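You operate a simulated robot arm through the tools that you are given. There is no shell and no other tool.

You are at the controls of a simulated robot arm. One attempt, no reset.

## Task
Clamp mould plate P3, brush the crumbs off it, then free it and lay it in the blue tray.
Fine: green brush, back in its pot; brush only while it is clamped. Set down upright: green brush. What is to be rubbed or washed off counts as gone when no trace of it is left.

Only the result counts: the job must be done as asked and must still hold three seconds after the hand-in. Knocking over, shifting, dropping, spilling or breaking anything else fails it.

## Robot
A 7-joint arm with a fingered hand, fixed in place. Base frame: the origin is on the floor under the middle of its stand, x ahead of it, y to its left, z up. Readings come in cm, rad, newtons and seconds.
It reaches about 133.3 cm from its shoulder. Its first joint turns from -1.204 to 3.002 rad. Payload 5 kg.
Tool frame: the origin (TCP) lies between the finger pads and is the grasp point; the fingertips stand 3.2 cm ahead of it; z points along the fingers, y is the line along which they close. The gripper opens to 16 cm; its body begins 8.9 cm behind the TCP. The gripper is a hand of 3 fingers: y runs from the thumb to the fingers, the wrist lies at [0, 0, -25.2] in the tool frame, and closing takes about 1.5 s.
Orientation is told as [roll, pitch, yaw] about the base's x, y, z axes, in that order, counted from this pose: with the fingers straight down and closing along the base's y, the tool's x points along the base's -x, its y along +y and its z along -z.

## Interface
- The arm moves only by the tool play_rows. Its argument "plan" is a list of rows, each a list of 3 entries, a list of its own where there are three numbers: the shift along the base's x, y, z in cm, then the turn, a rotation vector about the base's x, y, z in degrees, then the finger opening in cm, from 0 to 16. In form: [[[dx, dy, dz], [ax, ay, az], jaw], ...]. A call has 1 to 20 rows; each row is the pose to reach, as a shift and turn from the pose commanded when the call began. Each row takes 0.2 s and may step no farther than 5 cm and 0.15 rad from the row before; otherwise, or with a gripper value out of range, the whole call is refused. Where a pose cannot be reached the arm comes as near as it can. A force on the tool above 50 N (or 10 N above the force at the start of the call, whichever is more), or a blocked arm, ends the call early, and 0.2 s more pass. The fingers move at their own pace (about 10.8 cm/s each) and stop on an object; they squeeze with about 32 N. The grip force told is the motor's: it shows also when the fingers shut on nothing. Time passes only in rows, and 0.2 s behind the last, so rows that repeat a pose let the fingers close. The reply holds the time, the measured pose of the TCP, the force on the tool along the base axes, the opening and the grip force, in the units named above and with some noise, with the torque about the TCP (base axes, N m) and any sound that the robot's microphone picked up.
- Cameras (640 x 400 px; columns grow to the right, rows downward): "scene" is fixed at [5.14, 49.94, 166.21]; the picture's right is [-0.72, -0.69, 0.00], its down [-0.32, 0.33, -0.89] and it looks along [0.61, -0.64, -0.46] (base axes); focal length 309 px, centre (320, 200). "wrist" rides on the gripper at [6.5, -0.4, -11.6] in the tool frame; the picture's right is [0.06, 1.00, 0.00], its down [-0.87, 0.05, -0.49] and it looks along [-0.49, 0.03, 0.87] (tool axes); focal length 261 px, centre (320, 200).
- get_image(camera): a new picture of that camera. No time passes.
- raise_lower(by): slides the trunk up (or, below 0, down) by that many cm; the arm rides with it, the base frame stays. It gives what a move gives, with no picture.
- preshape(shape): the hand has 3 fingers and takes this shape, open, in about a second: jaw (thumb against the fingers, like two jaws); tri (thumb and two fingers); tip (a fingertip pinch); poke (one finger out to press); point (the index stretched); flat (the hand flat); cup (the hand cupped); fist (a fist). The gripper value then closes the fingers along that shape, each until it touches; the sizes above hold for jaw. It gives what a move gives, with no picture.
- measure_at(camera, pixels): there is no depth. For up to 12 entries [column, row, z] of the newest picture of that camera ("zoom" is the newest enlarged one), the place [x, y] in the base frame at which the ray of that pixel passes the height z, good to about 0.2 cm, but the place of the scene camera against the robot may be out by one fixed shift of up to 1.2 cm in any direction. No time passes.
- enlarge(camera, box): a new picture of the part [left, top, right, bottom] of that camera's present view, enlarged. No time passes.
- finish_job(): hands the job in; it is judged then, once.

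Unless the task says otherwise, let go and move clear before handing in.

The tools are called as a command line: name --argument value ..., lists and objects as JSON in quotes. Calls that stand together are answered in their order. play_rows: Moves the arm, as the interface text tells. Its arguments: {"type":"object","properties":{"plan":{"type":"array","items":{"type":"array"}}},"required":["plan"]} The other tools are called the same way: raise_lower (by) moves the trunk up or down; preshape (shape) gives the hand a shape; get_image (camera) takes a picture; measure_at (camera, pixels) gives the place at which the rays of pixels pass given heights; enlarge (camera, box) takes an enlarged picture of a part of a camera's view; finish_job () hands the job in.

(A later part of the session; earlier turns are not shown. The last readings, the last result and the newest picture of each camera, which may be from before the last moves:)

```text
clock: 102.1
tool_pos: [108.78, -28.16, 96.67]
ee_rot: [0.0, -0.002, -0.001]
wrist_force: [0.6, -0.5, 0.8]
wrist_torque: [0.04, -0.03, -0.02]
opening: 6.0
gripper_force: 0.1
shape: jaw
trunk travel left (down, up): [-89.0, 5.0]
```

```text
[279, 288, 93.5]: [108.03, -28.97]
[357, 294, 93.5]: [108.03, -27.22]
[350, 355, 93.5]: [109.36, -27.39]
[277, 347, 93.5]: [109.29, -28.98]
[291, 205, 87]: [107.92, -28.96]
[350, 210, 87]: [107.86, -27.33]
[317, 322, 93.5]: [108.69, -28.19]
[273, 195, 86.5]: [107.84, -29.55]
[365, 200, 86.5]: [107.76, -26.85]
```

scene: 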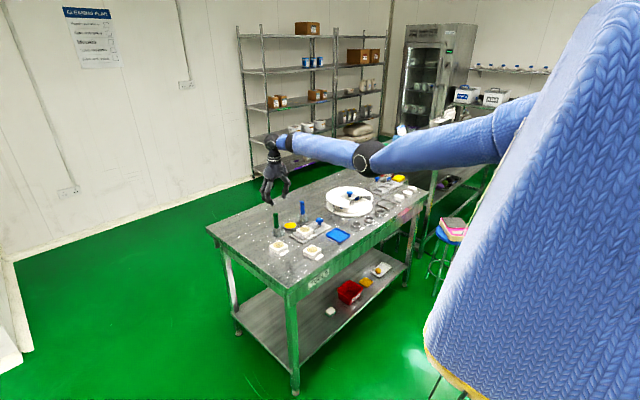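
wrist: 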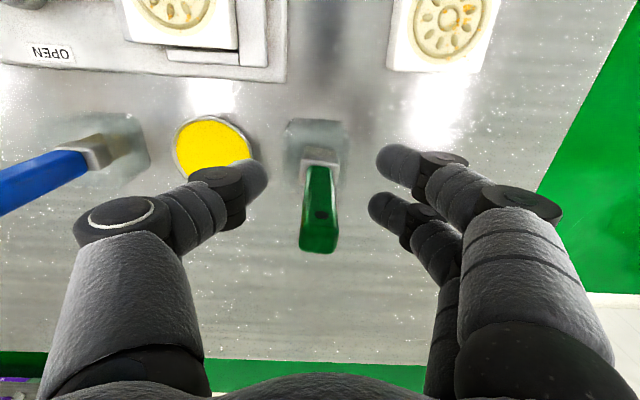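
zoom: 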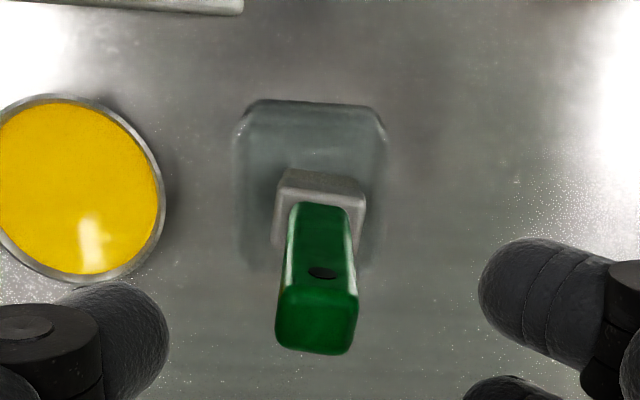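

The handle centre is (108.65, -28.15) and the hand is aligned with it. I'll lower the trunk another 5 cm, then the arm the last bit.

raise_lower --by -5

play_rows --plan '[[[-0.1, 0, -0.7], [0, 0, 0], 6], [[-0.1, 0, -1.4], [0, 0, 0], 6], [[-0.1, 0, -1.4], [0, 0, 0], 6]]'

get_image --camera "wrist"

enlarge --camera "scene" --box '[260, 200, 310, 245]'

```text
clock: 103.1
tool_pos: [108.81, -28.07, 91.73]
ee_rot: [-0.002, -0.001, -0.001]
wrist_force: [-0.3, -0.5, -0.2]
wrist_torque: [-0.02, 0.04, 0.02]
opening: 5.99
gripper_force: 0.1
shape: jaw
trunk travel left (down, up): [-84.0, 10.0]
```

```text
clock: 103.9
tool_pos: [108.74, -28.12, 90.28]
ee_rot: [0.0, 0.0, 0.0]
wrist_force: [-0.2, 0.3, -0.3]
wrist_torque: [0.0, 0.02, 0.0]
opening: 6.0
gripper_force: 0.0
shape: jaw
trunk travel left (down, up): [-84.0, 10.0]
```

```text
taken
```

wrist: 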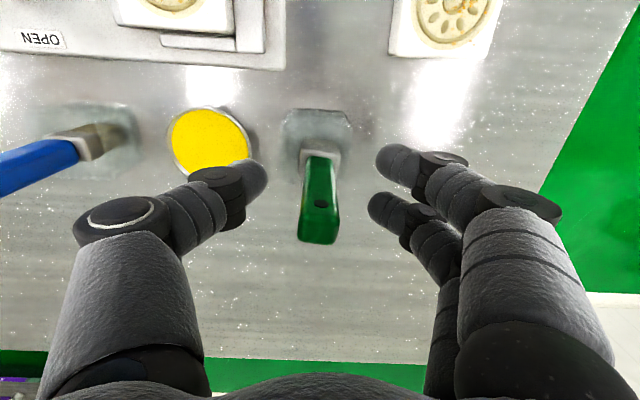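

```text
8.89 times, centred on (285, 222) of scene
```

zoom: 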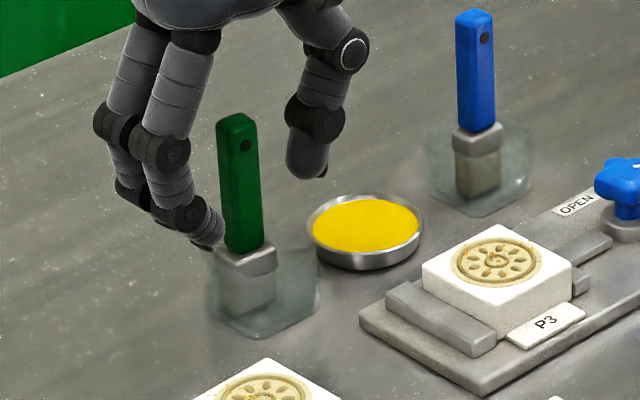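

Aligned at (108.74, -28.12, 90.28). I'll raise 0.5 cm so the fingertips stay above the ferrule, and close part-way to check that the handle sits in the groove.

play_rows --plan '[[[-0.05, 0, 0.5], [0, 0, 0], 4], [[-0.05, 0, 0.5], [0, 0, 0], 3], [[-0.05, 0, 0.5], [0, 0, 0], 2], [[-0.05, 0, 0.5], [0, 0, 0], 1.5], [[-0.05, 0, 0.5], [0, 0, 0], 1.5]]'

enlarge --camera "wrist" --box '[230, 90, 410, 260]'

enlarge --camera "scene" --box '[260, 200, 310, 245]'

```text
clock: 105.1
tool_pos: [108.78, -28.17, 90.61]
ee_rot: [0.0, 0.001, 0.001]
wrist_force: [-0.3, 0.4, 0.6]
wrist_torque: [-0.02, -0.02, 0.0]
opening: 1.55
gripper_force: 0.0
shape: jaw
trunk travel left (down, up): [-84.0, 10.0]
```

```text
2.35 times, centred on (320, 175) of wrist
```

zoom: 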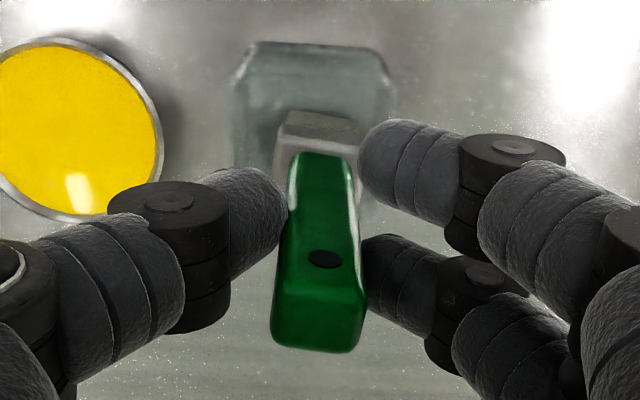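

```text
8.89 times, centred on (285, 222) of scene
```

zoom: 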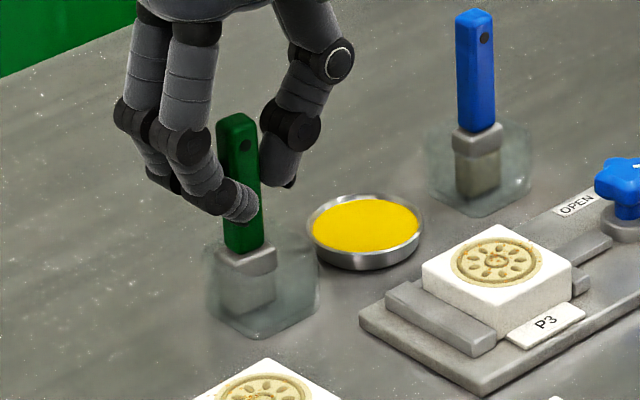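

The handle sits slightly towards the near finger (rows 186–230 against a groove centre near 228). I'll shift the hand -0.3 cm in x and look again before squeezing.

play_rows --plan '[[[0, 0, 0], [0, 0, 0], 2.4], [[-0.3, 0, 0], [0, 0, 0], 2.4], [[-0.3, 0, 0], [0, 0, 0], 1.3], [[-0.3, 0, 0], [0, 0, 0], 1.1], [[-0.3, 0, 0], [0, 0, 0], 1.1]]'

enlarge --camera "wrist" --box '[260, 110, 380, 250]'

```text
clock: 106.3
tool_pos: [108.35, -28.17, 90.77]
ee_rot: [0.001, 0.0, 0.0]
wrist_force: [-0.3, 0.4, 0.2]
wrist_torque: [0.01, -0.01, -0.04]
opening: 1.2
gripper_force: 0.1
shape: jaw
trunk travel left (down, up): [-84.0, 10.0]
```

```text
2.86 times, centred on (320, 180) of wrist
```

zoom: 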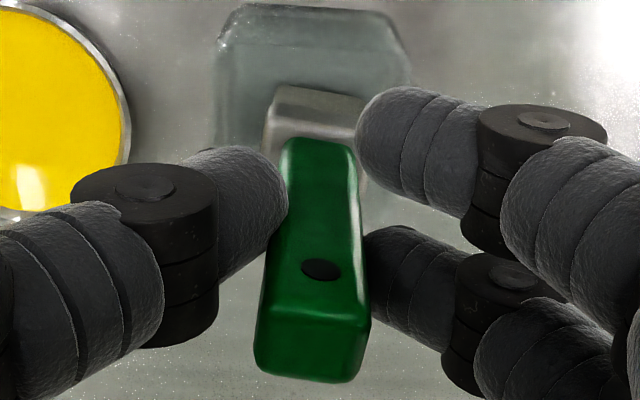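

Now the handle (rows ~195–245 at fingertip level) is centred on the groove at row ~215. I'll close fully, step by step.

play_rows --plan '[[[0, 0, 0], [0, 0, 0], 0.8], [[0, 0, 0], [0, 0, 0], 0.5], [[0, 0, 0], [0, 0, 0], 0.2], [[0, 0, 0], [0, 0, 0], 0.2]]'

enlarge --camera "wrist" --box '[260, 110, 380, 250]'

enlarge --camera "scene" --box '[260, 200, 310, 245]'

```text
clock: 107.3
tool_pos: [108.32, -28.2, 90.59]
ee_rot: [-0.001, 0.001, 0.001]
wrist_force: [0.5, 0.9, -0.7]
wrist_torque: [0.02, -0.03, -0.01]
opening: 0.13
gripper_force: 32.5
shape: jaw
trunk travel left (down, up): [-84.0, 10.0]
```

```text
2.86 times, centred on (320, 180) of wrist
```

zoom: 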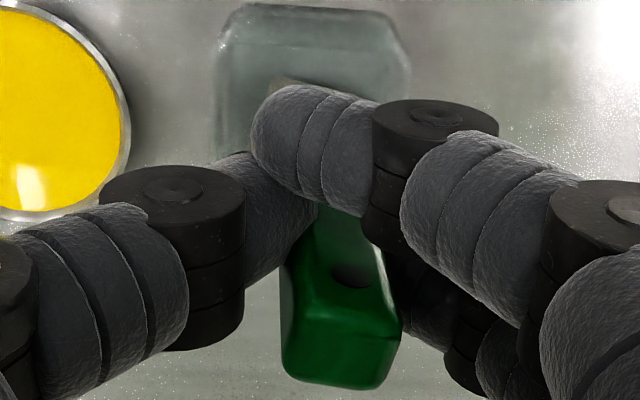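

```text
8.89 times, centred on (285, 222) of scene
```

zoom: 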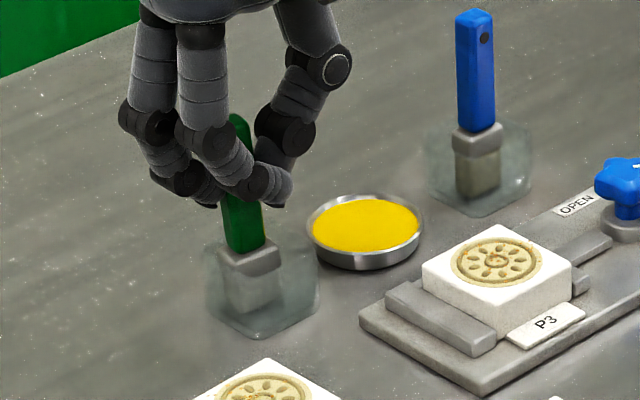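

The near finger again slid in front: the handle is thin enough to slip into the groove between the fingers. With the hand tilted about 45° forward, both fingers would cross the handle's face at different heights. I'll reopen gently and lift clear first.

play_rows --plan '[[[0, 0, 0], [0, 0, 0], 1], [[0, 0, 0], [0, 0, 0], 2], [[0, 0, 0], [0, 0, 0], 3], [[0, 0, 0], [0, 0, 0], 4], [[0, 0, 0], [0, 0, 0], 6], [[0, 0, 0], [0, 0, 0], 6], [[0, 0, 0], [0, 0, 0], 6]]'

get_image --camera "wrist"

enlarge --camera "scene" --box '[260, 200, 310, 245]'

```text
clock: 108.9
tool_pos: [108.34, -28.06, 90.7]
ee_rot: [-0.001, 0.001, 0.0]
wrist_force: [0.3, -0.1, 0.3]
wrist_torque: [-0.03, 0.0, 0.01]
opening: 5.96
gripper_force: 0.0
shape: jaw
trunk travel left (down, up): [-84.0, 10.0]
```

```text
taken
```

wrist: 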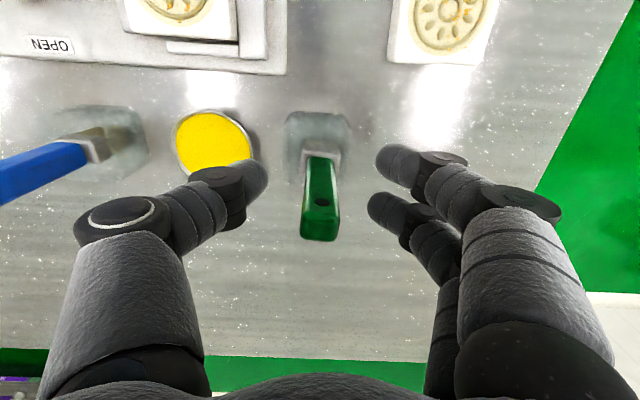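

```text
8.89 times, centred on (285, 222) of scene
```

zoom: 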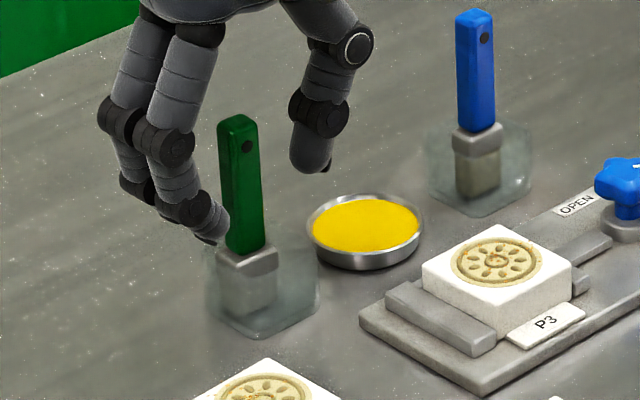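

The brush is upright and free. I'll lift 11 cm and tilt the hand 45° forward at height.

play_rows --plan '[[[0, 0, 4], [0, 0, 0], 6], [[0, 0, 8], [0, 0, 0], 6], [[0, 0, 11.5], [0, 0, 0], 6], [[-1, 0, 11.5], [0, -8, 0], 6], [[-1, 0, 11.5], [0, -16, 0], 6], [[-1, 0, 11.5], [0, -24, 0], 6], [[-1, 0, 11.5], [0, -32, 0], 6], [[-1, 0, 11.5], [0, -40, 0], 6], [[-1, 0, 11.5], [0, -45, 0], 6], [[-1, 0, 11.5], [0, -45, 0], 6]]'

get_image --camera "wrist"

get_image --camera "scene"

```text
clock: 111.1
tool_pos: [107.42, -28.14, 102.18]
ee_rot: [0.002, -0.789, -0.001]
wrist_force: [-0.4, 1.1, -0.8]
wrist_torque: [0.0, 0.01, 0.02]
opening: 6.0
gripper_force: 0.0
shape: jaw
out of reach, approached as far as the arm can: row 4
trunk travel left (down, up): [-84.0, 10.0]
```

```text
taken
```

wrist: 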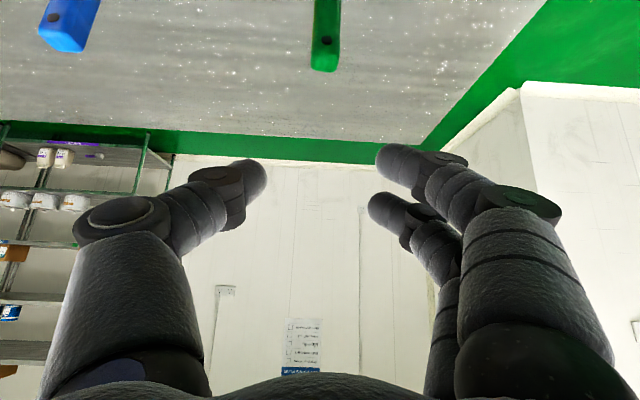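

```text
taken
```

scene: 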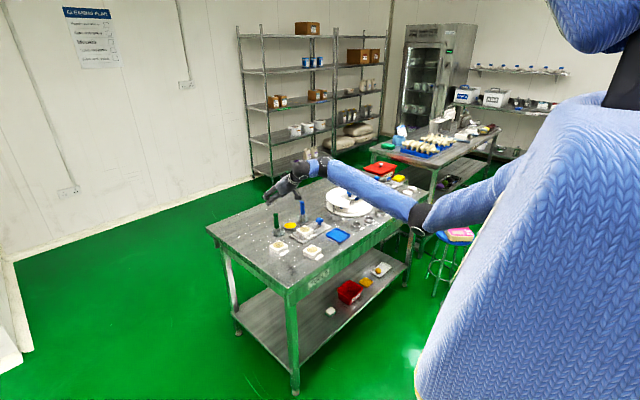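

The hand is tilted 45° and the handle top is at the upper edge of the view near (325,50). I'll measure the handle from this view.

enlarge --camera "wrist" --box '[275, 0, 375, 90]'

```text
4.44 times, centred on (325, 45) of wrist
```

zoom: 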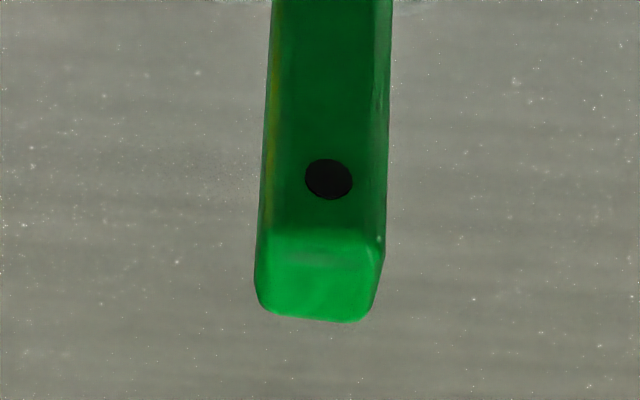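

measure_at --camera "zoom" --pixels '[[256, 240, 93.5], [380, 248, 93.5], [365, 320, 93.5], [260, 308, 93.5], [318, 280, 93.5], [318, 280, 93], [318, 280, 94], [268, 100, 90.5], [390, 100, 90.5]]'

```text
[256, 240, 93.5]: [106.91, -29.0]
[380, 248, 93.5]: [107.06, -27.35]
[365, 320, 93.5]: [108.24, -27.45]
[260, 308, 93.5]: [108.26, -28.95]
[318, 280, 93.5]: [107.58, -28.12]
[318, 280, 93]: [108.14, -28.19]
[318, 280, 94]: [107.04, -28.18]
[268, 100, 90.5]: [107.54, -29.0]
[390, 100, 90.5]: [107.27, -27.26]
```

At 45° only one fingertip would meet the handle; at about 65° both fingertips line up along it, at different heights. I'll tilt another 20° and pull back a little, still at height.

play_rows --plan '[[[-1, 0, 0], [0, -7, 0], 6], [[-2, 0, 0], [0, -14, 0], 6], [[-2.5, 0, 0], [0, -20, 0], 6], [[-2.5, 0, 0], [0, -20, 0], 6]]'

get_image --camera "wrist"

enlarge --camera "scene" --box '[240, 160, 340, 250]'

```text
clock: 112.1
tool_pos: [104.87, -28.1, 102.17]
ee_rot: [0.0, -1.137, 0.001]
wrist_force: [-0.3, -0.7, 0.5]
wrist_torque: [0.01, 0.02, -0.03]
opening: 6.0
gripper_force: 0.2
shape: jaw
trunk travel left (down, up): [-84.0, 10.0]
```

```text
taken
```

wrist: 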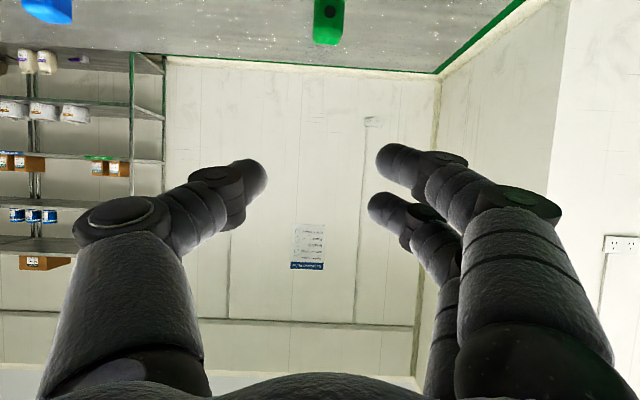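

```text
4.44 times, centred on (290, 205) of scene
```

zoom: 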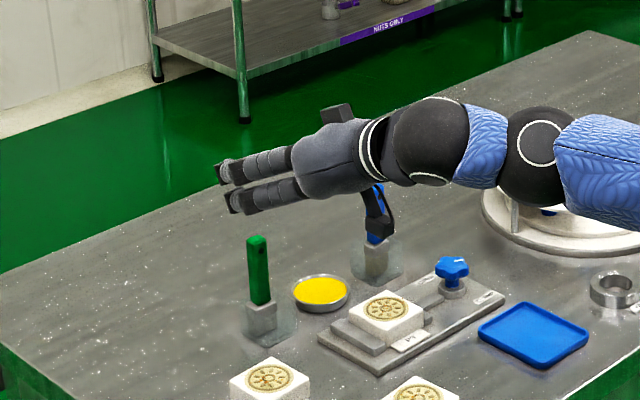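

The scene shows the hand nearly horizontal over the green brush, with the forearm clear. I'll descend part-way and check where the handle lies relative to the fingertips.

play_rows --plan '[[[0.5, -0.05, -3], [0, 0, 0], 6], [[1, -0.05, -6], [0, 0, 0], 6], [[1.4, -0.05, -8], [0, 0, 0], 6], [[1.4, -0.05, -8], [0, 0, 0], 6]]'

get_image --camera "wrist"

enlarge --camera "scene" --box '[250, 180, 330, 245]'

```text
clock: 113.1
tool_pos: [106.18, -28.17, 94.14]
ee_rot: [0.0, -1.136, 0.001]
wrist_force: [0.1, -0.4, -0.8]
wrist_torque: [0.03, 0.0, -0.02]
opening: 6.0
gripper_force: 0.0
shape: jaw
trunk travel left (down, up): [-84.0, 10.0]
```

```text
taken
```

wrist: 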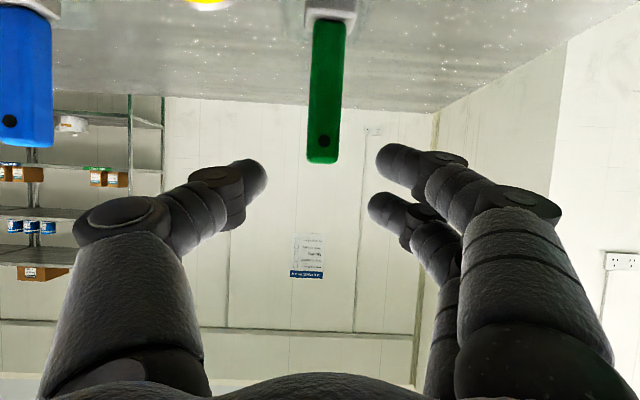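

```text
6.15 times, centred on (290, 212) of scene
```

zoom: 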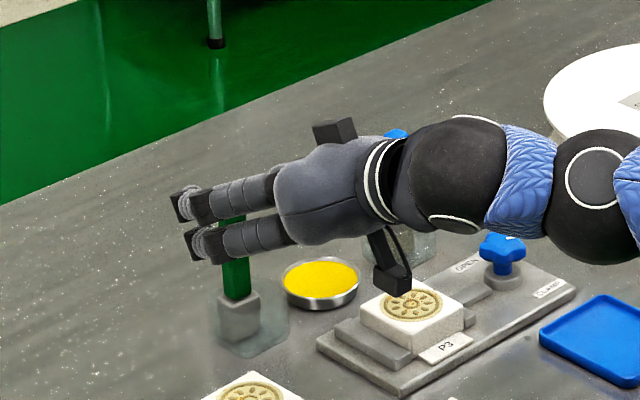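

The handle is centred in y (column ~322) and lies within the fingertips. I'll go down the last 3 cm and close slowly.

play_rows --plan '[[[0.1, 0, -1.6], [0, 0, 0], 6], [[0.1, 0, -3.1], [0, 0, 0], 6], [[0.1, 0, -3.1], [0, 0, 0], 4], [[0.1, 0, -3.1], [0, 0, 0], 3], [[0.1, 0, -3.1], [0, 0, 0], 2], [[0.1, 0, -3.1], [0, 0, 0], 1.5], [[0.1, 0, -3.1], [0, 0, 0], 1.5]]'

get_image --camera "wrist"

enlarge --camera "scene" --box '[250, 190, 330, 245]'

```text
clock: 114.7
tool_pos: [106.32, -28.2, 91.03]
ee_rot: [0.002, -1.136, -0.001]
wrist_force: [0.4, -0.1, -0.1]
wrist_torque: [0.0, 0.0, -0.02]
opening: 1.58
gripper_force: 0.1
shape: jaw
trunk travel left (down, up): [-84.0, 10.0]
```

```text
taken
```

wrist: 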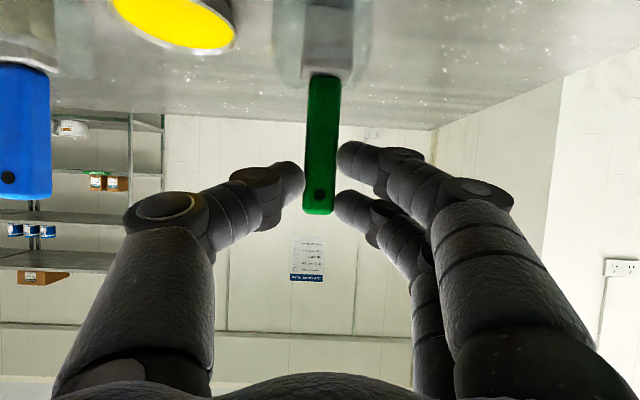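

```text
7.27 times, centred on (290, 218) of scene
```

zoom: 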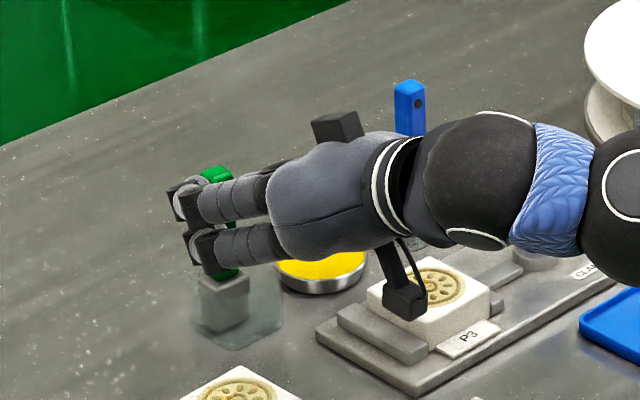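

The far finger is near the handle's top end (row 208 against top row ~213), so I'll open a bit, lower 1.2 cm more, and then close on the handle.

play_rows --plan '[[[0, 0, 0], [0, 0, 0], 2.8], [[0, 0.1, -0.6], [0, 0, 0], 2.8], [[0, 0.1, -1.2], [0, 0, 0], 2.8], [[0, 0.1, -1.2], [0, 0, 0], 1.5], [[0, 0.1, -1.2], [0, 0, 0], 1], [[0, 0.1, -1.2], [0, 0, 0], 0.7], [[0, 0.1, -1.2], [0, 0, 0], 0.7]]'

get_image --camera "wrist"

enlarge --camera "wrist" --box '[240, 60, 400, 260]'

```text
clock: 116.3
tool_pos: [106.34, -28.06, 89.86]
ee_rot: [0.002, -1.136, 0.001]
wrist_force: [0.0, 0.2, 0.1]
wrist_torque: [-0.04, -0.02, -0.02]
opening: 0.8
gripper_force: 0.0
shape: jaw
trunk travel left (down, up): [-84.0, 10.0]
```

```text
taken
```

wrist: 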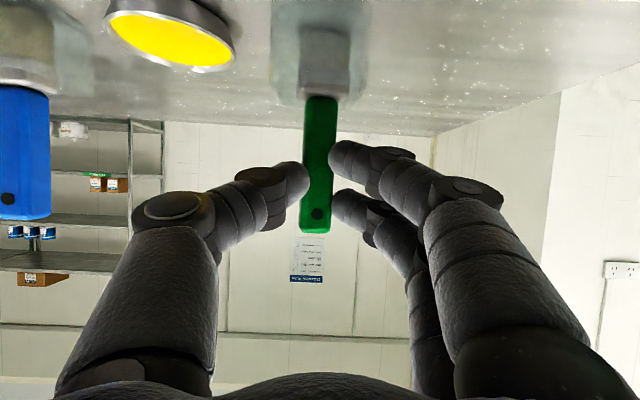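

```text
2.00 times, centred on (320, 160) of wrist
```

zoom: 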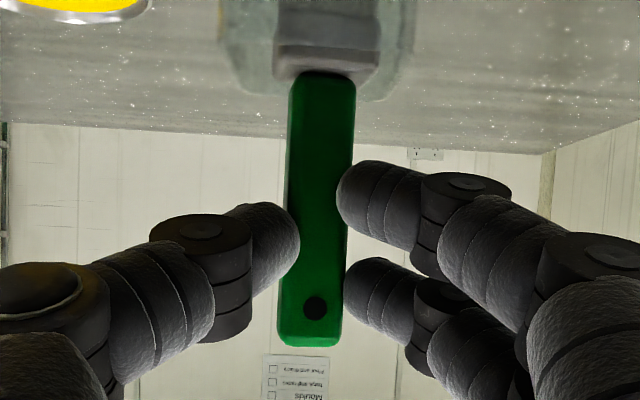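

Now it's a proper three-point grip: the thumb in the middle on the left, and two fingers at different heights on the right. I'll squeeze.

play_rows --plan '[[[0, 0, 0], [0, 0, 0], 0.4], [[0, 0, 0], [0, 0, 0], 0.1], [[0, 0, 0], [0, 0, 0], 0], [[0, 0, 0], [0, 0, 0], 0]]'

enlarge --camera "wrist" --box '[240, 60, 400, 260]'

enlarge --camera "scene" --box '[250, 190, 330, 245]'

```text
clock: 117.3
tool_pos: [106.37, -28.08, 89.93]
ee_rot: [0.0, -1.138, 0.001]
wrist_force: [-0.2, -0.4, 0.8]
wrist_torque: [-0.01, 0.02, -0.01]
opening: 0.47
gripper_force: 32.1
shape: jaw
trunk travel left (down, up): [-84.0, 10.0]
```

```text
2.00 times, centred on (320, 160) of wrist
```

zoom: 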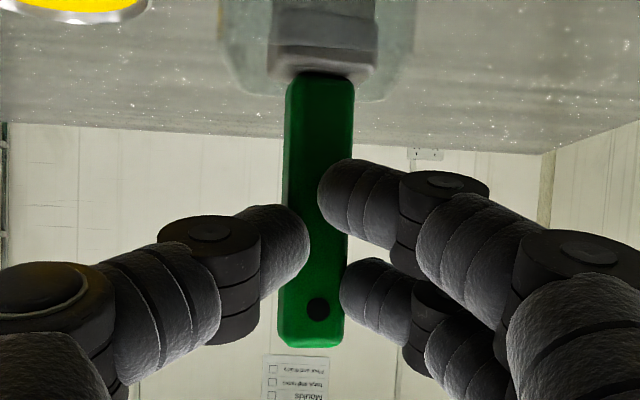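

```text
7.27 times, centred on (290, 218) of scene
```

zoom: 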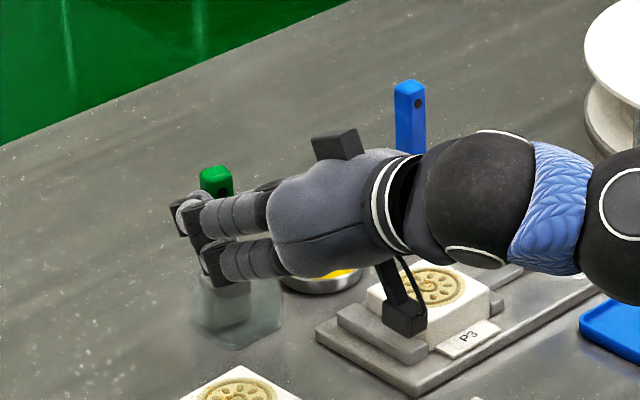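

It holds at 32 N, but the near finger bears on the handle's front edge. I'll reopen slightly, move 0.6 cm forward so the pads bear on the flat faces, and squeeze again.

play_rows --plan '[[[0, 0, 0], [0, 0, 0], 1], [[0, 0, 0], [0, 0, 0], 2], [[0.3, 0, 0], [0, 0, 0], 2.2], [[0.6, 0, 0], [0, 0, 0], 2.2], [[0.6, 0, 0], [0, 0, 0], 1.5], [[0.6, 0, 0], [0, 0, 0], 1], [[0.6, 0, 0], [0, 0, 0], 0.5], [[0.6, 0, 0], [0, 0, 0], 0], [[0.6, 0, 0], [0, 0, 0], 0], [[0.6, 0, 0], [0, 0, 0], 0]]'

enlarge --camera "wrist" --box '[240, 60, 400, 260]'

```text
clock: 119.5
tool_pos: [106.86, -28.06, 89.87]
ee_rot: [-0.002, -1.135, 0.0]
wrist_force: [-0.5, 0.4, 0.0]
wrist_torque: [0.05, 0.06, 0.01]
opening: 1.04
gripper_force: 32.2
shape: jaw
trunk travel left (down, up): [-84.0, 10.0]
```

```text
2.00 times, centred on (320, 160) of wrist
```

zoom: 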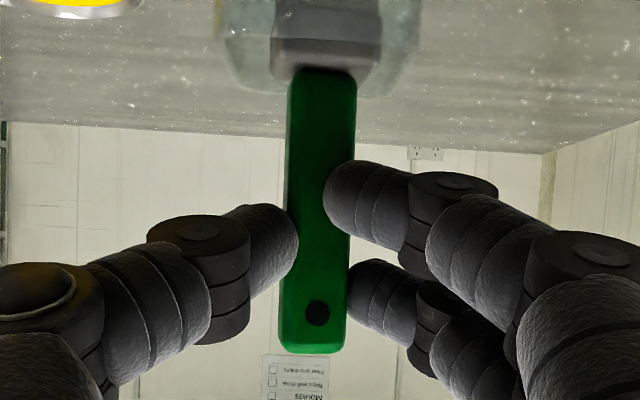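

The opening now reads 1.04, which is right for a flat-face grip, at 32 N. I'll lift slowly and check that the brush comes up straight.

play_rows --plan '[[[0, 0, 0.7], [0, 0, 0], 0], [[0, 0, 1.5], [0, 0, 0], 0], [[0, 0, 2.5], [0, 0, 0], 0], [[0, 0, 3.5], [0, 0, 0], 0], [[0, 0, 3.5], [0, 0, 0], 0]]'

enlarge --camera "wrist" --box '[220, 0, 420, 260]'

enlarge --camera "scene" --box '[250, 190, 330, 245]'

```text
clock: 120.7
tool_pos: [107.01, -28.11, 93.41]
ee_rot: [0.0, -1.136, 0.001]
wrist_force: [-0.3, -0.4, 0.2]
wrist_torque: [0.01, 0.06, 0.03]
opening: 1.04
gripper_force: 32.2
shape: jaw
trunk travel left (down, up): [-84.0, 10.0]
```

```text
1.54 times, centred on (320, 130) of wrist
```

zoom: 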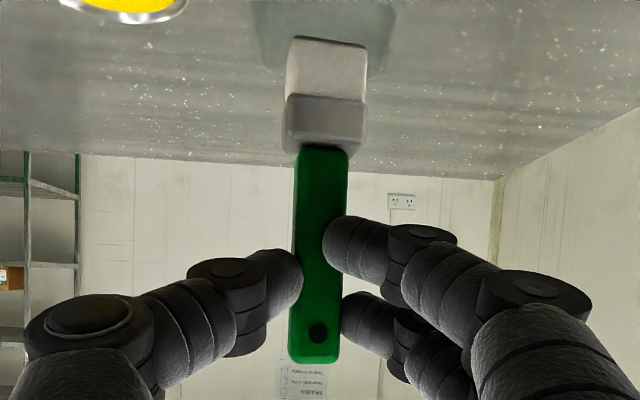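

```text
7.27 times, centred on (290, 218) of scene
```

zoom: 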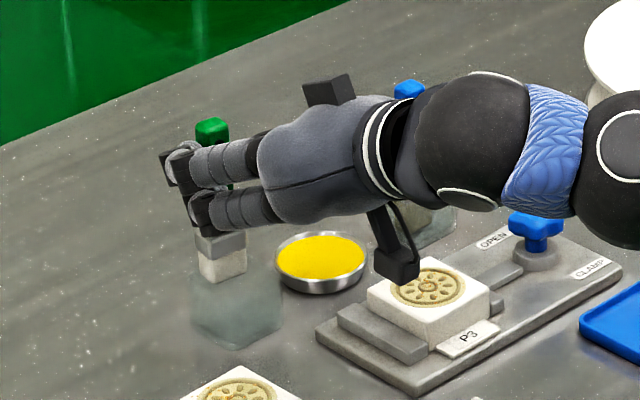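

The brush comes up straight, with the bristles now visible and the pot left standing. I'll lift further until the bristles clear the pot, and measure the bristle position relative to the hand.

play_rows --plan '[[[0, 0, 1.5], [0, 0, 0], 0], [[0, 0, 3], [0, 0, 0], 0], [[0, 0, 5], [0, 0, 0], 0], [[0, 0, 6], [0, 0, 0], 0], [[0, 0, 6], [0, 0, 0], 0]]'

get_image --camera "wrist"

enlarge --camera "scene" --box '[250, 180, 330, 245]'

```text
clock: 121.9
tool_pos: [107.01, -28.18, 99.46]
ee_rot: [0.0, -1.136, 0.001]
wrist_force: [0.7, 0.5, -0.3]
wrist_torque: [-0.04, 0.02, -0.02]
opening: 1.03
gripper_force: 31.8
shape: jaw
trunk travel left (down, up): [-84.0, 10.0]
```

```text
taken
```

wrist: 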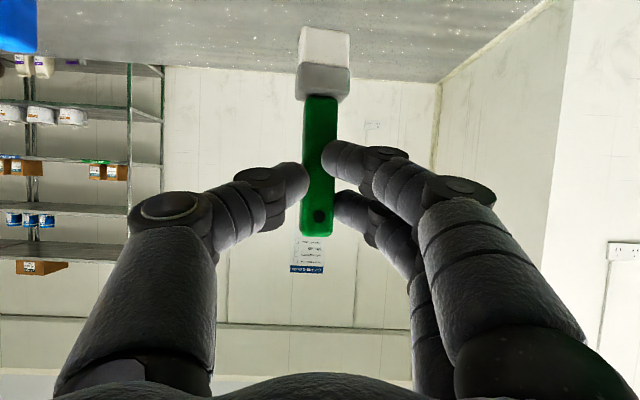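

```text
6.15 times, centred on (290, 212) of scene
```

zoom: 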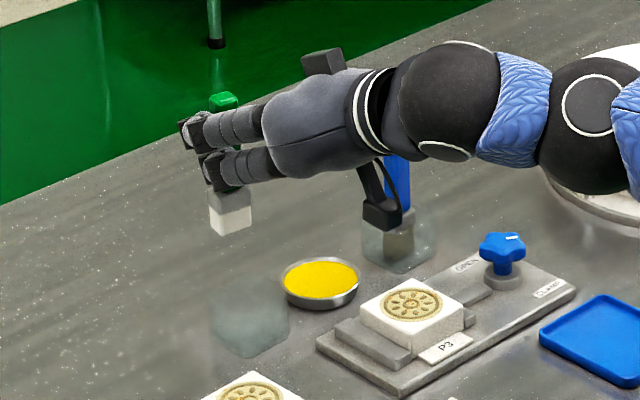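

The brush is securely held and vertical. I'll measure the bristle corners from the scene camera (corrected for its fixed offset) to get the brush's position relative to the hand.

enlarge --camera "scene" --box '[262, 195, 302, 225]'

```text
13.33 times, centred on (282, 210) of scene
```

zoom: 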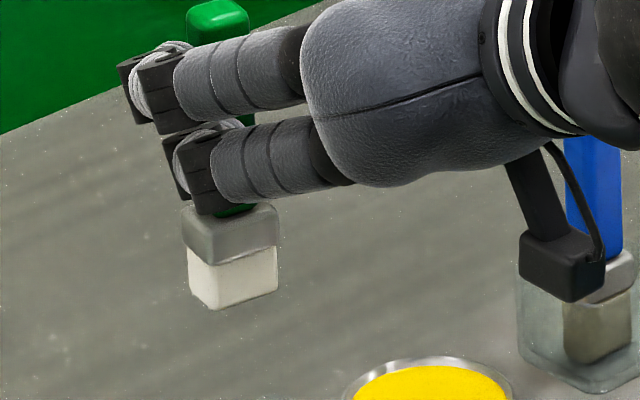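

measure_at --camera "zoom" --pixels '[[190, 291, 90.5], [215, 310, 90.5], [277, 293, 90.5], [190, 291, 91], [215, 310, 91], [277, 293, 91], [215, 310, 90], [277, 293, 90]]'

measure_at --camera "wrist" --pixels '[[300, 28, 90.5], [349, 32, 90.5], [300, 28, 91], [349, 32, 91], [300, 28, 90], [349, 32, 90], [302, 237, 101.5], [333, 237, 101.5], [302, 237, 102.5]]'

```text
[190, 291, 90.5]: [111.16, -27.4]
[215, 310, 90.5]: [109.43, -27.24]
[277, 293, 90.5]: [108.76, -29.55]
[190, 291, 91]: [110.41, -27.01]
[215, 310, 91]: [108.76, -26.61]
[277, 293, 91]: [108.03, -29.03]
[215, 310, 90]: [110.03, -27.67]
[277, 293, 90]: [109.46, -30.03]
```

```text
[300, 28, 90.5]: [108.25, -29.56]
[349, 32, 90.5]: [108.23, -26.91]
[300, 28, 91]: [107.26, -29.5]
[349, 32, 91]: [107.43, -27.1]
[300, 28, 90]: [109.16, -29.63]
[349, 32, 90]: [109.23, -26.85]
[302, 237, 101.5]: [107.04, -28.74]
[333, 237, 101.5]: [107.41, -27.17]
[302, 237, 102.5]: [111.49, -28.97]
```

The estimates put the bristles about 8.9 cm below the TCP and 1–2 cm ahead of it. I'll carry the brush above P3 and check visually where the bristles are relative to the plate before touching.

play_rows --plan '[[[-2.5, -2, 0], [0, 0, 0], 0], [[-5, -4, 0], [0, 0, 0], 0], [[-7.5, -6, 0], [0, 0, 0], 0], [[-10, -8, 0], [0, 0, 0], 0], [[-10.3, -8.7, 0], [0, 0, 0], 0], [[-10.3, -8.7, 0], [0, 0, 0], 0]]'

get_image --camera "wrist"

enlarge --camera "scene" --box '[270, 185, 340, 245]'

get_image --camera "scene"

```text
clock: 123.3
tool_pos: [96.56, -36.77, 99.35]
ee_rot: [0.001, -1.137, -0.001]
wrist_force: [0.2, 0.6, -0.2]
wrist_torque: [0.04, 0.0, 0.02]
opening: 1.01
gripper_force: 31.4
shape: jaw
trunk travel left (down, up): [-84.0, 10.0]
```

```text
taken
```

wrist: 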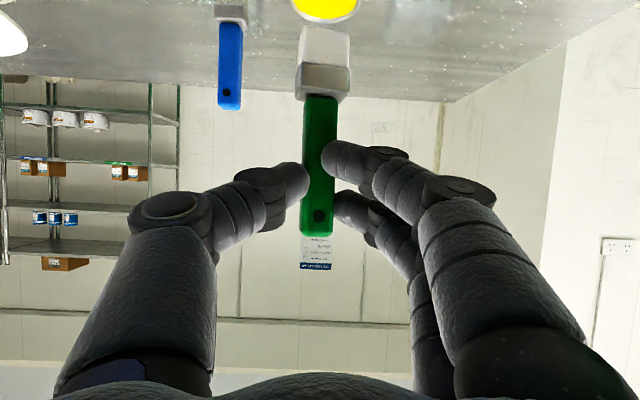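

```text
6.67 times, centred on (305, 215) of scene
```

zoom: 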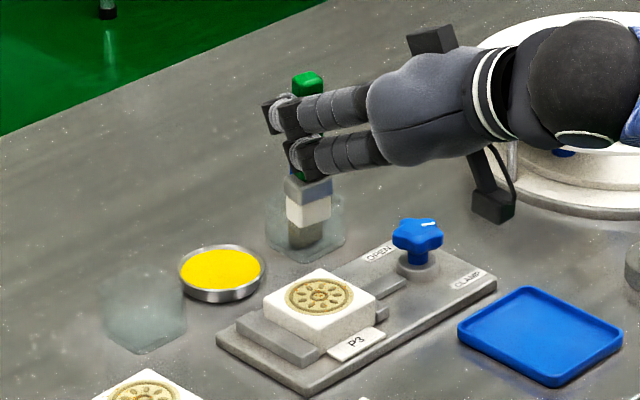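

```text
taken
```

scene: 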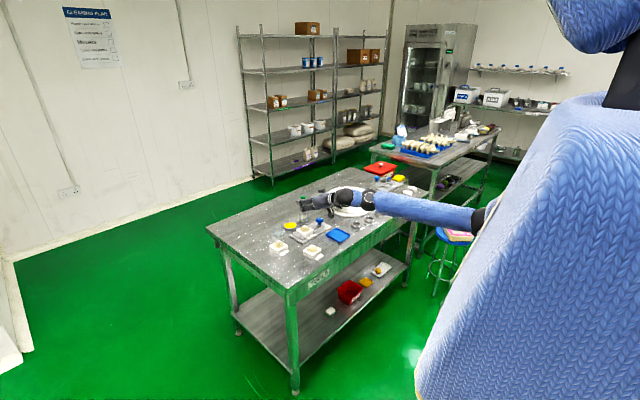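

I'll calibrate the scene camera on the plate centre and compare the bristle corners with it at the likely heights.

enlarge --camera "scene" --box '[285, 205, 325, 240]'

```text
11.43 times, centred on (305, 222) of scene
```

zoom: 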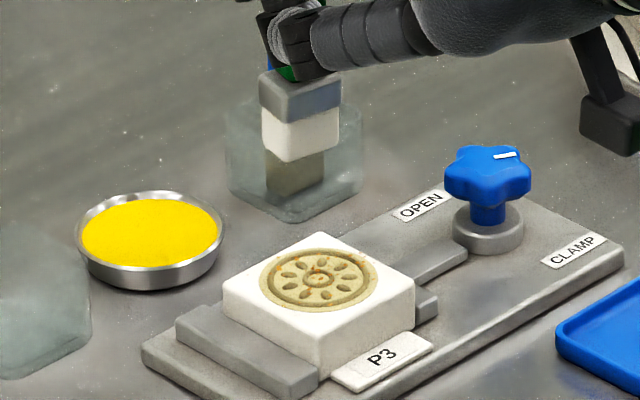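

measure_at --camera "zoom" --pixels '[[222, 288, 83.35], [318, 233, 83.35], [415, 277, 83.35], [320, 335, 83.35], [319, 281, 83.35], [262, 145, 90.4], [288, 163, 90.4], [340, 150, 90.4], [262, 145, 91], [288, 163, 91], [340, 150, 91], [301, 147, 90.4]]'

```text
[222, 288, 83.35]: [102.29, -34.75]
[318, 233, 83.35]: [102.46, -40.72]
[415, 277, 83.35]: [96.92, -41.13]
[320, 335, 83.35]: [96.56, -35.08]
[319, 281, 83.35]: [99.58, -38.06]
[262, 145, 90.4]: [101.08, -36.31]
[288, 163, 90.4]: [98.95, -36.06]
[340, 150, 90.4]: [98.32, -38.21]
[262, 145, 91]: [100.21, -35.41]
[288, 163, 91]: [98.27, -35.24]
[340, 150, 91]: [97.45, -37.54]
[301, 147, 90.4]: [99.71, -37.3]
```

Calibrated on the plate, the bristles are centred about 2.85 cm ahead of the TCP and 9.4 cm below it. That means the handle is held only at the very fingertips, so I'll set the brush back into its pot along the same path and re-grip 1.2 cm deeper.

play_rows --plan '[[[0.3, 0.7, 0], [0, 0, 0], 0], [[2.8, 2.7, 0], [0, 0, 0], 0], [[5.3, 4.7, 0], [0, 0, 0], 0], [[7.8, 6.7, 0], [0, 0, 0], 0], [[10.3, 8.7, 0], [0, 0, 0], 0], [[10.3, 8.7, 0], [0, 0, 0], 0]]'

enlarge --camera "scene" --box '[255, 195, 305, 240]'

```text
clock: 124.7
tool_pos: [106.96, -28.19, 99.4]
ee_rot: [0.002, -1.135, -0.001]
wrist_force: [0.2, -0.7, -1.0]
wrist_torque: [-0.01, 0.03, 0.01]
opening: 1.05
gripper_force: 32.3
shape: jaw
trunk travel left (down, up): [-84.0, 10.0]
```

```text
8.89 times, centred on (280, 218) of scene
```

zoom: 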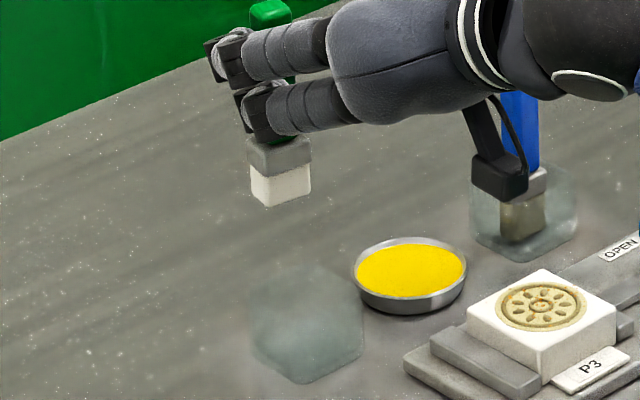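

Before lowering, I'll locate the empty pot from this view: its outline in the zoom spans (245–362, 262–383).

measure_at --camera "zoom" --pixels '[[252, 347, 80], [300, 384, 80], [362, 350, 80], [307, 350, 80], [245, 300, 84.5], [305, 264, 84.5], [364, 298, 84.5], [305, 296, 84.5]]'

enlarge --camera "scene" --box '[262, 215, 297, 245]'

```text
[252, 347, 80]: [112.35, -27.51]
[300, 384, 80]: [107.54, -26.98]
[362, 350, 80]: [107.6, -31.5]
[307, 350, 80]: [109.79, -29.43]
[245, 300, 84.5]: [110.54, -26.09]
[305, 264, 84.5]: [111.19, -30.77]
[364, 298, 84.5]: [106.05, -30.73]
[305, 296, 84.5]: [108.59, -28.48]
```

```text
13.33 times, centred on (280, 230) of scene
```

zoom: 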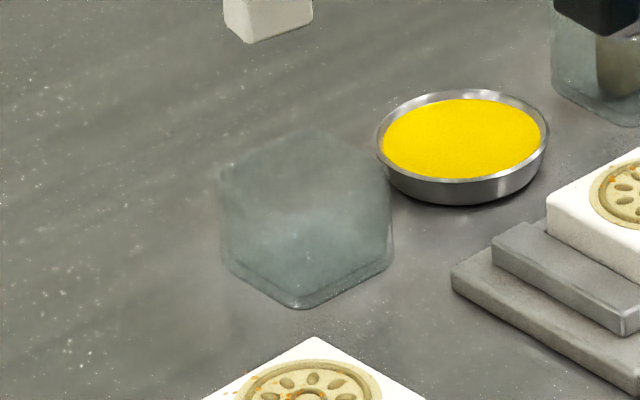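

The pot's base is centred at about (108.85, -28.4). I'll centre the brush over it (TCP x≈106.05) and lower it in; it needs TCP z≈89.9 to stand on the pot floor.

play_rows --plan '[[[-0.9, -0.15, 0], [0, 0, 0], 0], [[-0.9, -0.15, -3], [0, 0, 0], 0], [[-0.9, -0.15, -5], [0, 0, 0], 0], [[-0.9, -0.15, -7], [0, 0, 0], 0], [[-0.9, -0.15, -8.5], [0, 0, 0], 0], [[-0.9, -0.15, -8.5], [0, 0, 0], 0]]'

enlarge --camera "scene" --box '[255, 195, 305, 240]'

get_image --camera "wrist"

```text
clock: 126.1
tool_pos: [106.0, -28.24, 90.86]
ee_rot: [0.002, -1.135, -0.002]
wrist_force: [-1.2, 0.0, -0.1]
wrist_torque: [0.0, 0.02, 0.01]
opening: 1.01
gripper_force: 31.7
shape: jaw
trunk travel left (down, up): [-84.0, 10.0]
```

```text
8.89 times, centred on (280, 218) of scene
```

zoom: 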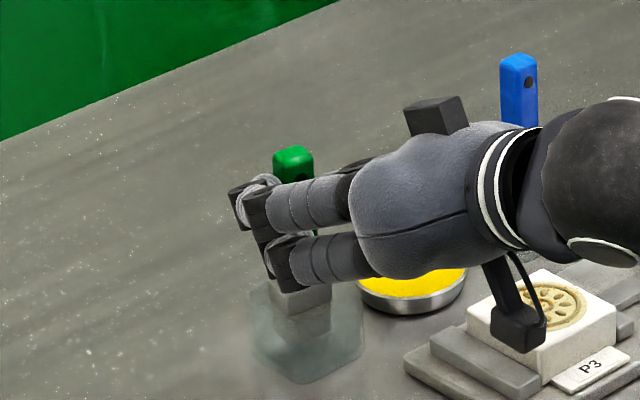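

```text
taken
```

wrist: 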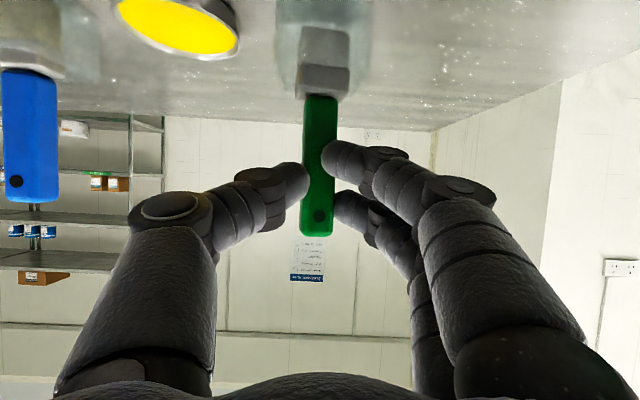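

The brush is inside the pot without touching the walls. I'll lower the last centimetre until it stands.

play_rows --plan '[[[0, 0, -0.4], [0, 0, 0], 0], [[0, 0, -0.8], [0, 0, 0], 0], [[0, 0, -1], [0, 0, 0], 0]]'

```text
clock: 126.9
tool_pos: [106.06, -28.22, 90.0]
ee_rot: [-0.001, -1.137, 0.0]
wrist_force: [-0.3, 0.4, -1.4]
wrist_torque: [-0.01, 0.0, -0.03]
opening: 1.03
gripper_force: 32.0
shape: jaw
trunk travel left (down, up): [-84.0, 10.0]
```

play_rows --plan '[[[0, 0, -0.15], [0, 0, 0], 0], [[0, 0, -0.3], [0, 0, 0], 0]]'

```text
clock: 127.5
tool_pos: [105.97, -28.25, 89.9]
ee_rot: [0.001, -1.139, -0.003]
wrist_force: [-0.1, -0.6, 8.4]
wrist_torque: [0.01, -0.17, -0.01]
opening: 1.03
gripper_force: 32.8
shape: jaw
trunk travel left (down, up): [-84.0, 10.0]
```

It's standing on the pot floor (8.4 N). I'll open, slide the fingers 1.25 cm further along the handle, and close again.

play_rows --plan '[[[0, 0, 0.1], [0, 0, 0], 0.5], [[0, 0, 0.1], [0, 0, 0], 1.5], [[0, 0, 0.1], [0, 0, 0], 2.6], [[0, 0, 0.1], [0, 0, 0], 2.6], [[0.6, 0, 0], [0, 0, 0], 2.6], [[1.25, 0, -0.2], [0, 0, 0], 2.6], [[1.25, 0, -0.2], [0, 0, 0], 2.6]]'

enlarge --camera "wrist" --box '[240, 60, 400, 260]'

enlarge --camera "scene" --box '[255, 195, 305, 240]'

```text
clock: 129.1
tool_pos: [107.19, -28.32, 89.39]
ee_rot: [-0.001, -1.136, 0.0]
wrist_force: [0.1, -0.3, 0.3]
wrist_torque: [0.0, 0.03, -0.02]
opening: 2.61
gripper_force: 0.2
shape: jaw
trunk travel left (down, up): [-84.0, 10.0]
```

```text
2.00 times, centred on (320, 160) of wrist
```

zoom: 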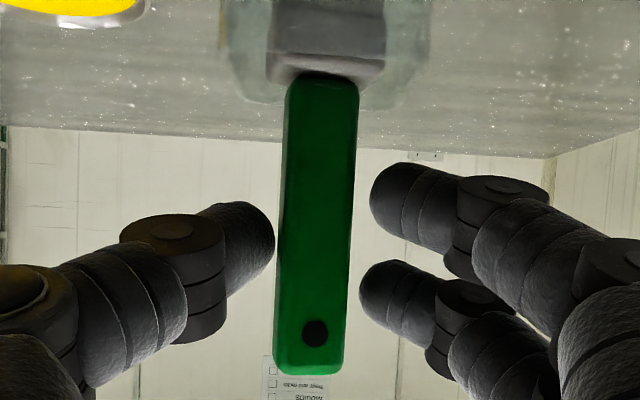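

```text
8.89 times, centred on (280, 218) of scene
```

zoom: 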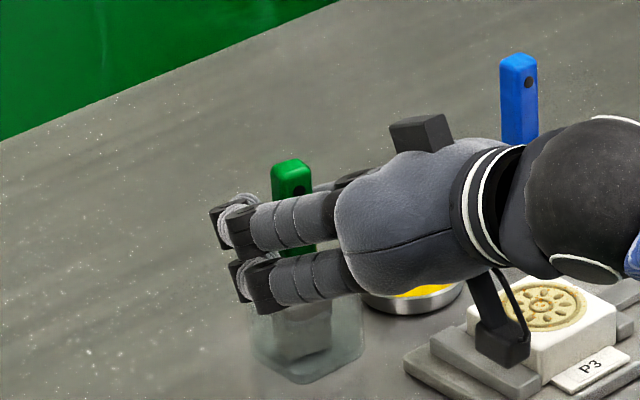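

The handle is now well inside the fingers. I'll squeeze and check.

play_rows --plan '[[[0, 0, 0], [0, 0, 0], 1.5], [[0, 0, 0], [0, 0, 0], 1], [[0, 0, 0], [0, 0, 0], 0.5], [[0, 0, 0], [0, 0, 0], 0], [[0, 0, 0], [0, 0, 0], 0], [[0, 0, 0], [0, 0, 0], 0]]'

enlarge --camera "wrist" --box '[240, 60, 400, 260]'

```text
clock: 130.5
tool_pos: [107.25, -28.28, 89.35]
ee_rot: [0.0, -1.136, 0.0]
wrist_force: [-0.4, 0.0, 0.4]
wrist_torque: [0.02, 0.03, 0.01]
opening: 1.1
gripper_force: 32.0
shape: jaw
trunk travel left (down, up): [-84.0, 10.0]
```

```text
2.00 times, centred on (320, 160) of wrist
```

zoom: 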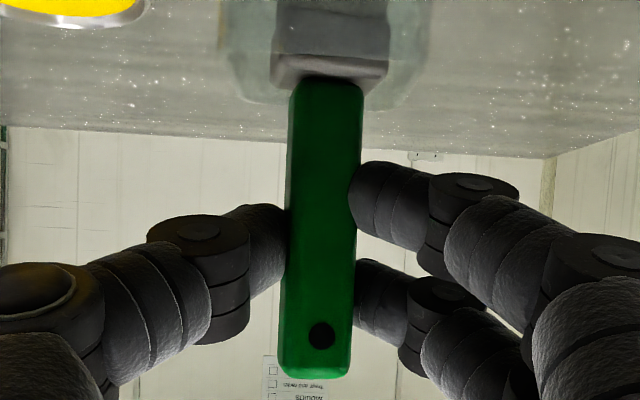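

The grip is solid now (opening 1.10, handle deep in the fingers), with the bristles about 1.6 cm ahead of and 8.85 cm below the TCP. I'll lift the brush out and carry it above P3's near edge.

play_rows --plan '[[[0, 0, 1], [0, 0, 0], 0], [[0, 0, 3], [0, 0, 0], 0], [[0, 0, 5], [0, 0, 0], 0], [[0, 0, 7], [0, 0, 0], 0], [[0, 0, 9], [0, 0, 0], 0], [[-2.5, -2, 9], [0, 0, 0], 0], [[-5, -4, 9], [0, 0, 0], 0], [[-7.5, -6, 9], [0, 0, 0], 0], [[-10, -8, 9], [0, 0, 0], 0], [[-12, -9, 9], [0, 0, 0], 0], [[-12, -9, 9], [0, 0, 0], 0]]'

enlarge --camera "scene" --box '[280, 190, 330, 240]'

get_image --camera "wrist"

```text
clock: 132.9
tool_pos: [95.37, -37.25, 98.51]
ee_rot: [0.0, -1.133, 0.0]
wrist_force: [0.2, 0.0, 0.5]
wrist_torque: [0.02, -0.01, -0.02]
opening: 1.13
gripper_force: 31.8
shape: jaw
trunk travel left (down, up): [-84.0, 10.0]
```

```text
8.00 times, centred on (305, 215) of scene
```

zoom: 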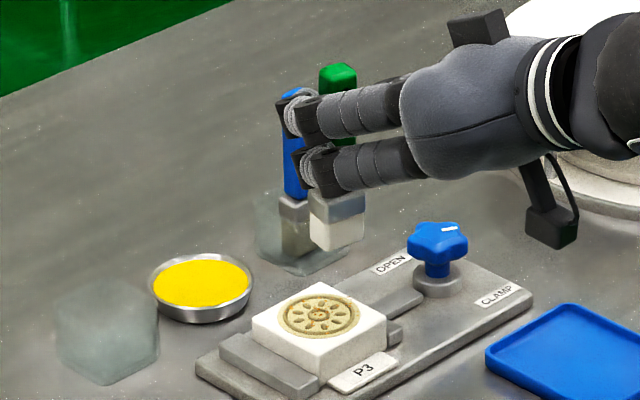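

```text
taken
```

wrist: 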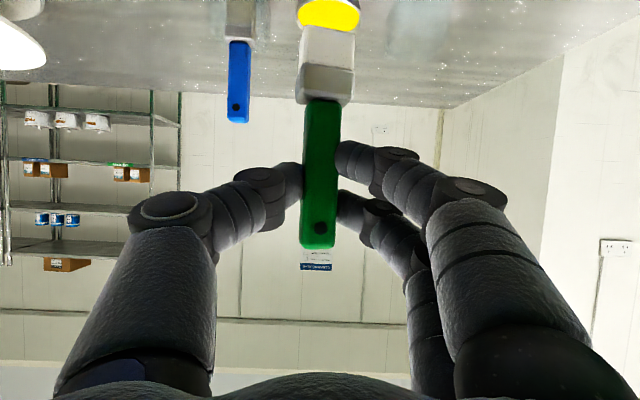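

I'll verify the predicted bristle position here with the scene camera before touching the plate.

enlarge --camera "scene" --box '[290, 205, 330, 240]'

```text
11.43 times, centred on (310, 222) of scene
```

zoom: 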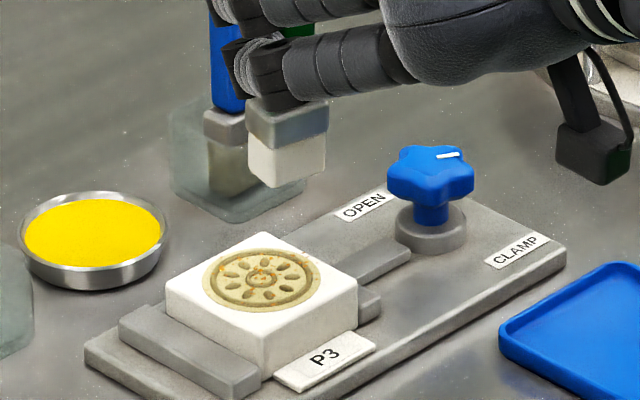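

measure_at --camera "zoom" --pixels '[[250, 170, 89.65], [275, 188, 89.65], [326, 174, 89.65], [250, 170, 89.2], [275, 188, 89.2], [326, 174, 89.2], [165, 290, 83.35], [260, 233, 83.35], [358, 287, 83.35], [262, 340, 83.35]]'

```text
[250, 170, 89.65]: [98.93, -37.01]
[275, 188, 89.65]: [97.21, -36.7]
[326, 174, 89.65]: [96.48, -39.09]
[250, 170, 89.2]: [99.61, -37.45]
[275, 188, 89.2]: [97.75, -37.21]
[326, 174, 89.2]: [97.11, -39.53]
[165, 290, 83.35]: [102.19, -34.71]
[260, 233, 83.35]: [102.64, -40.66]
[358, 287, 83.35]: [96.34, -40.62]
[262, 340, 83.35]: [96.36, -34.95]
```

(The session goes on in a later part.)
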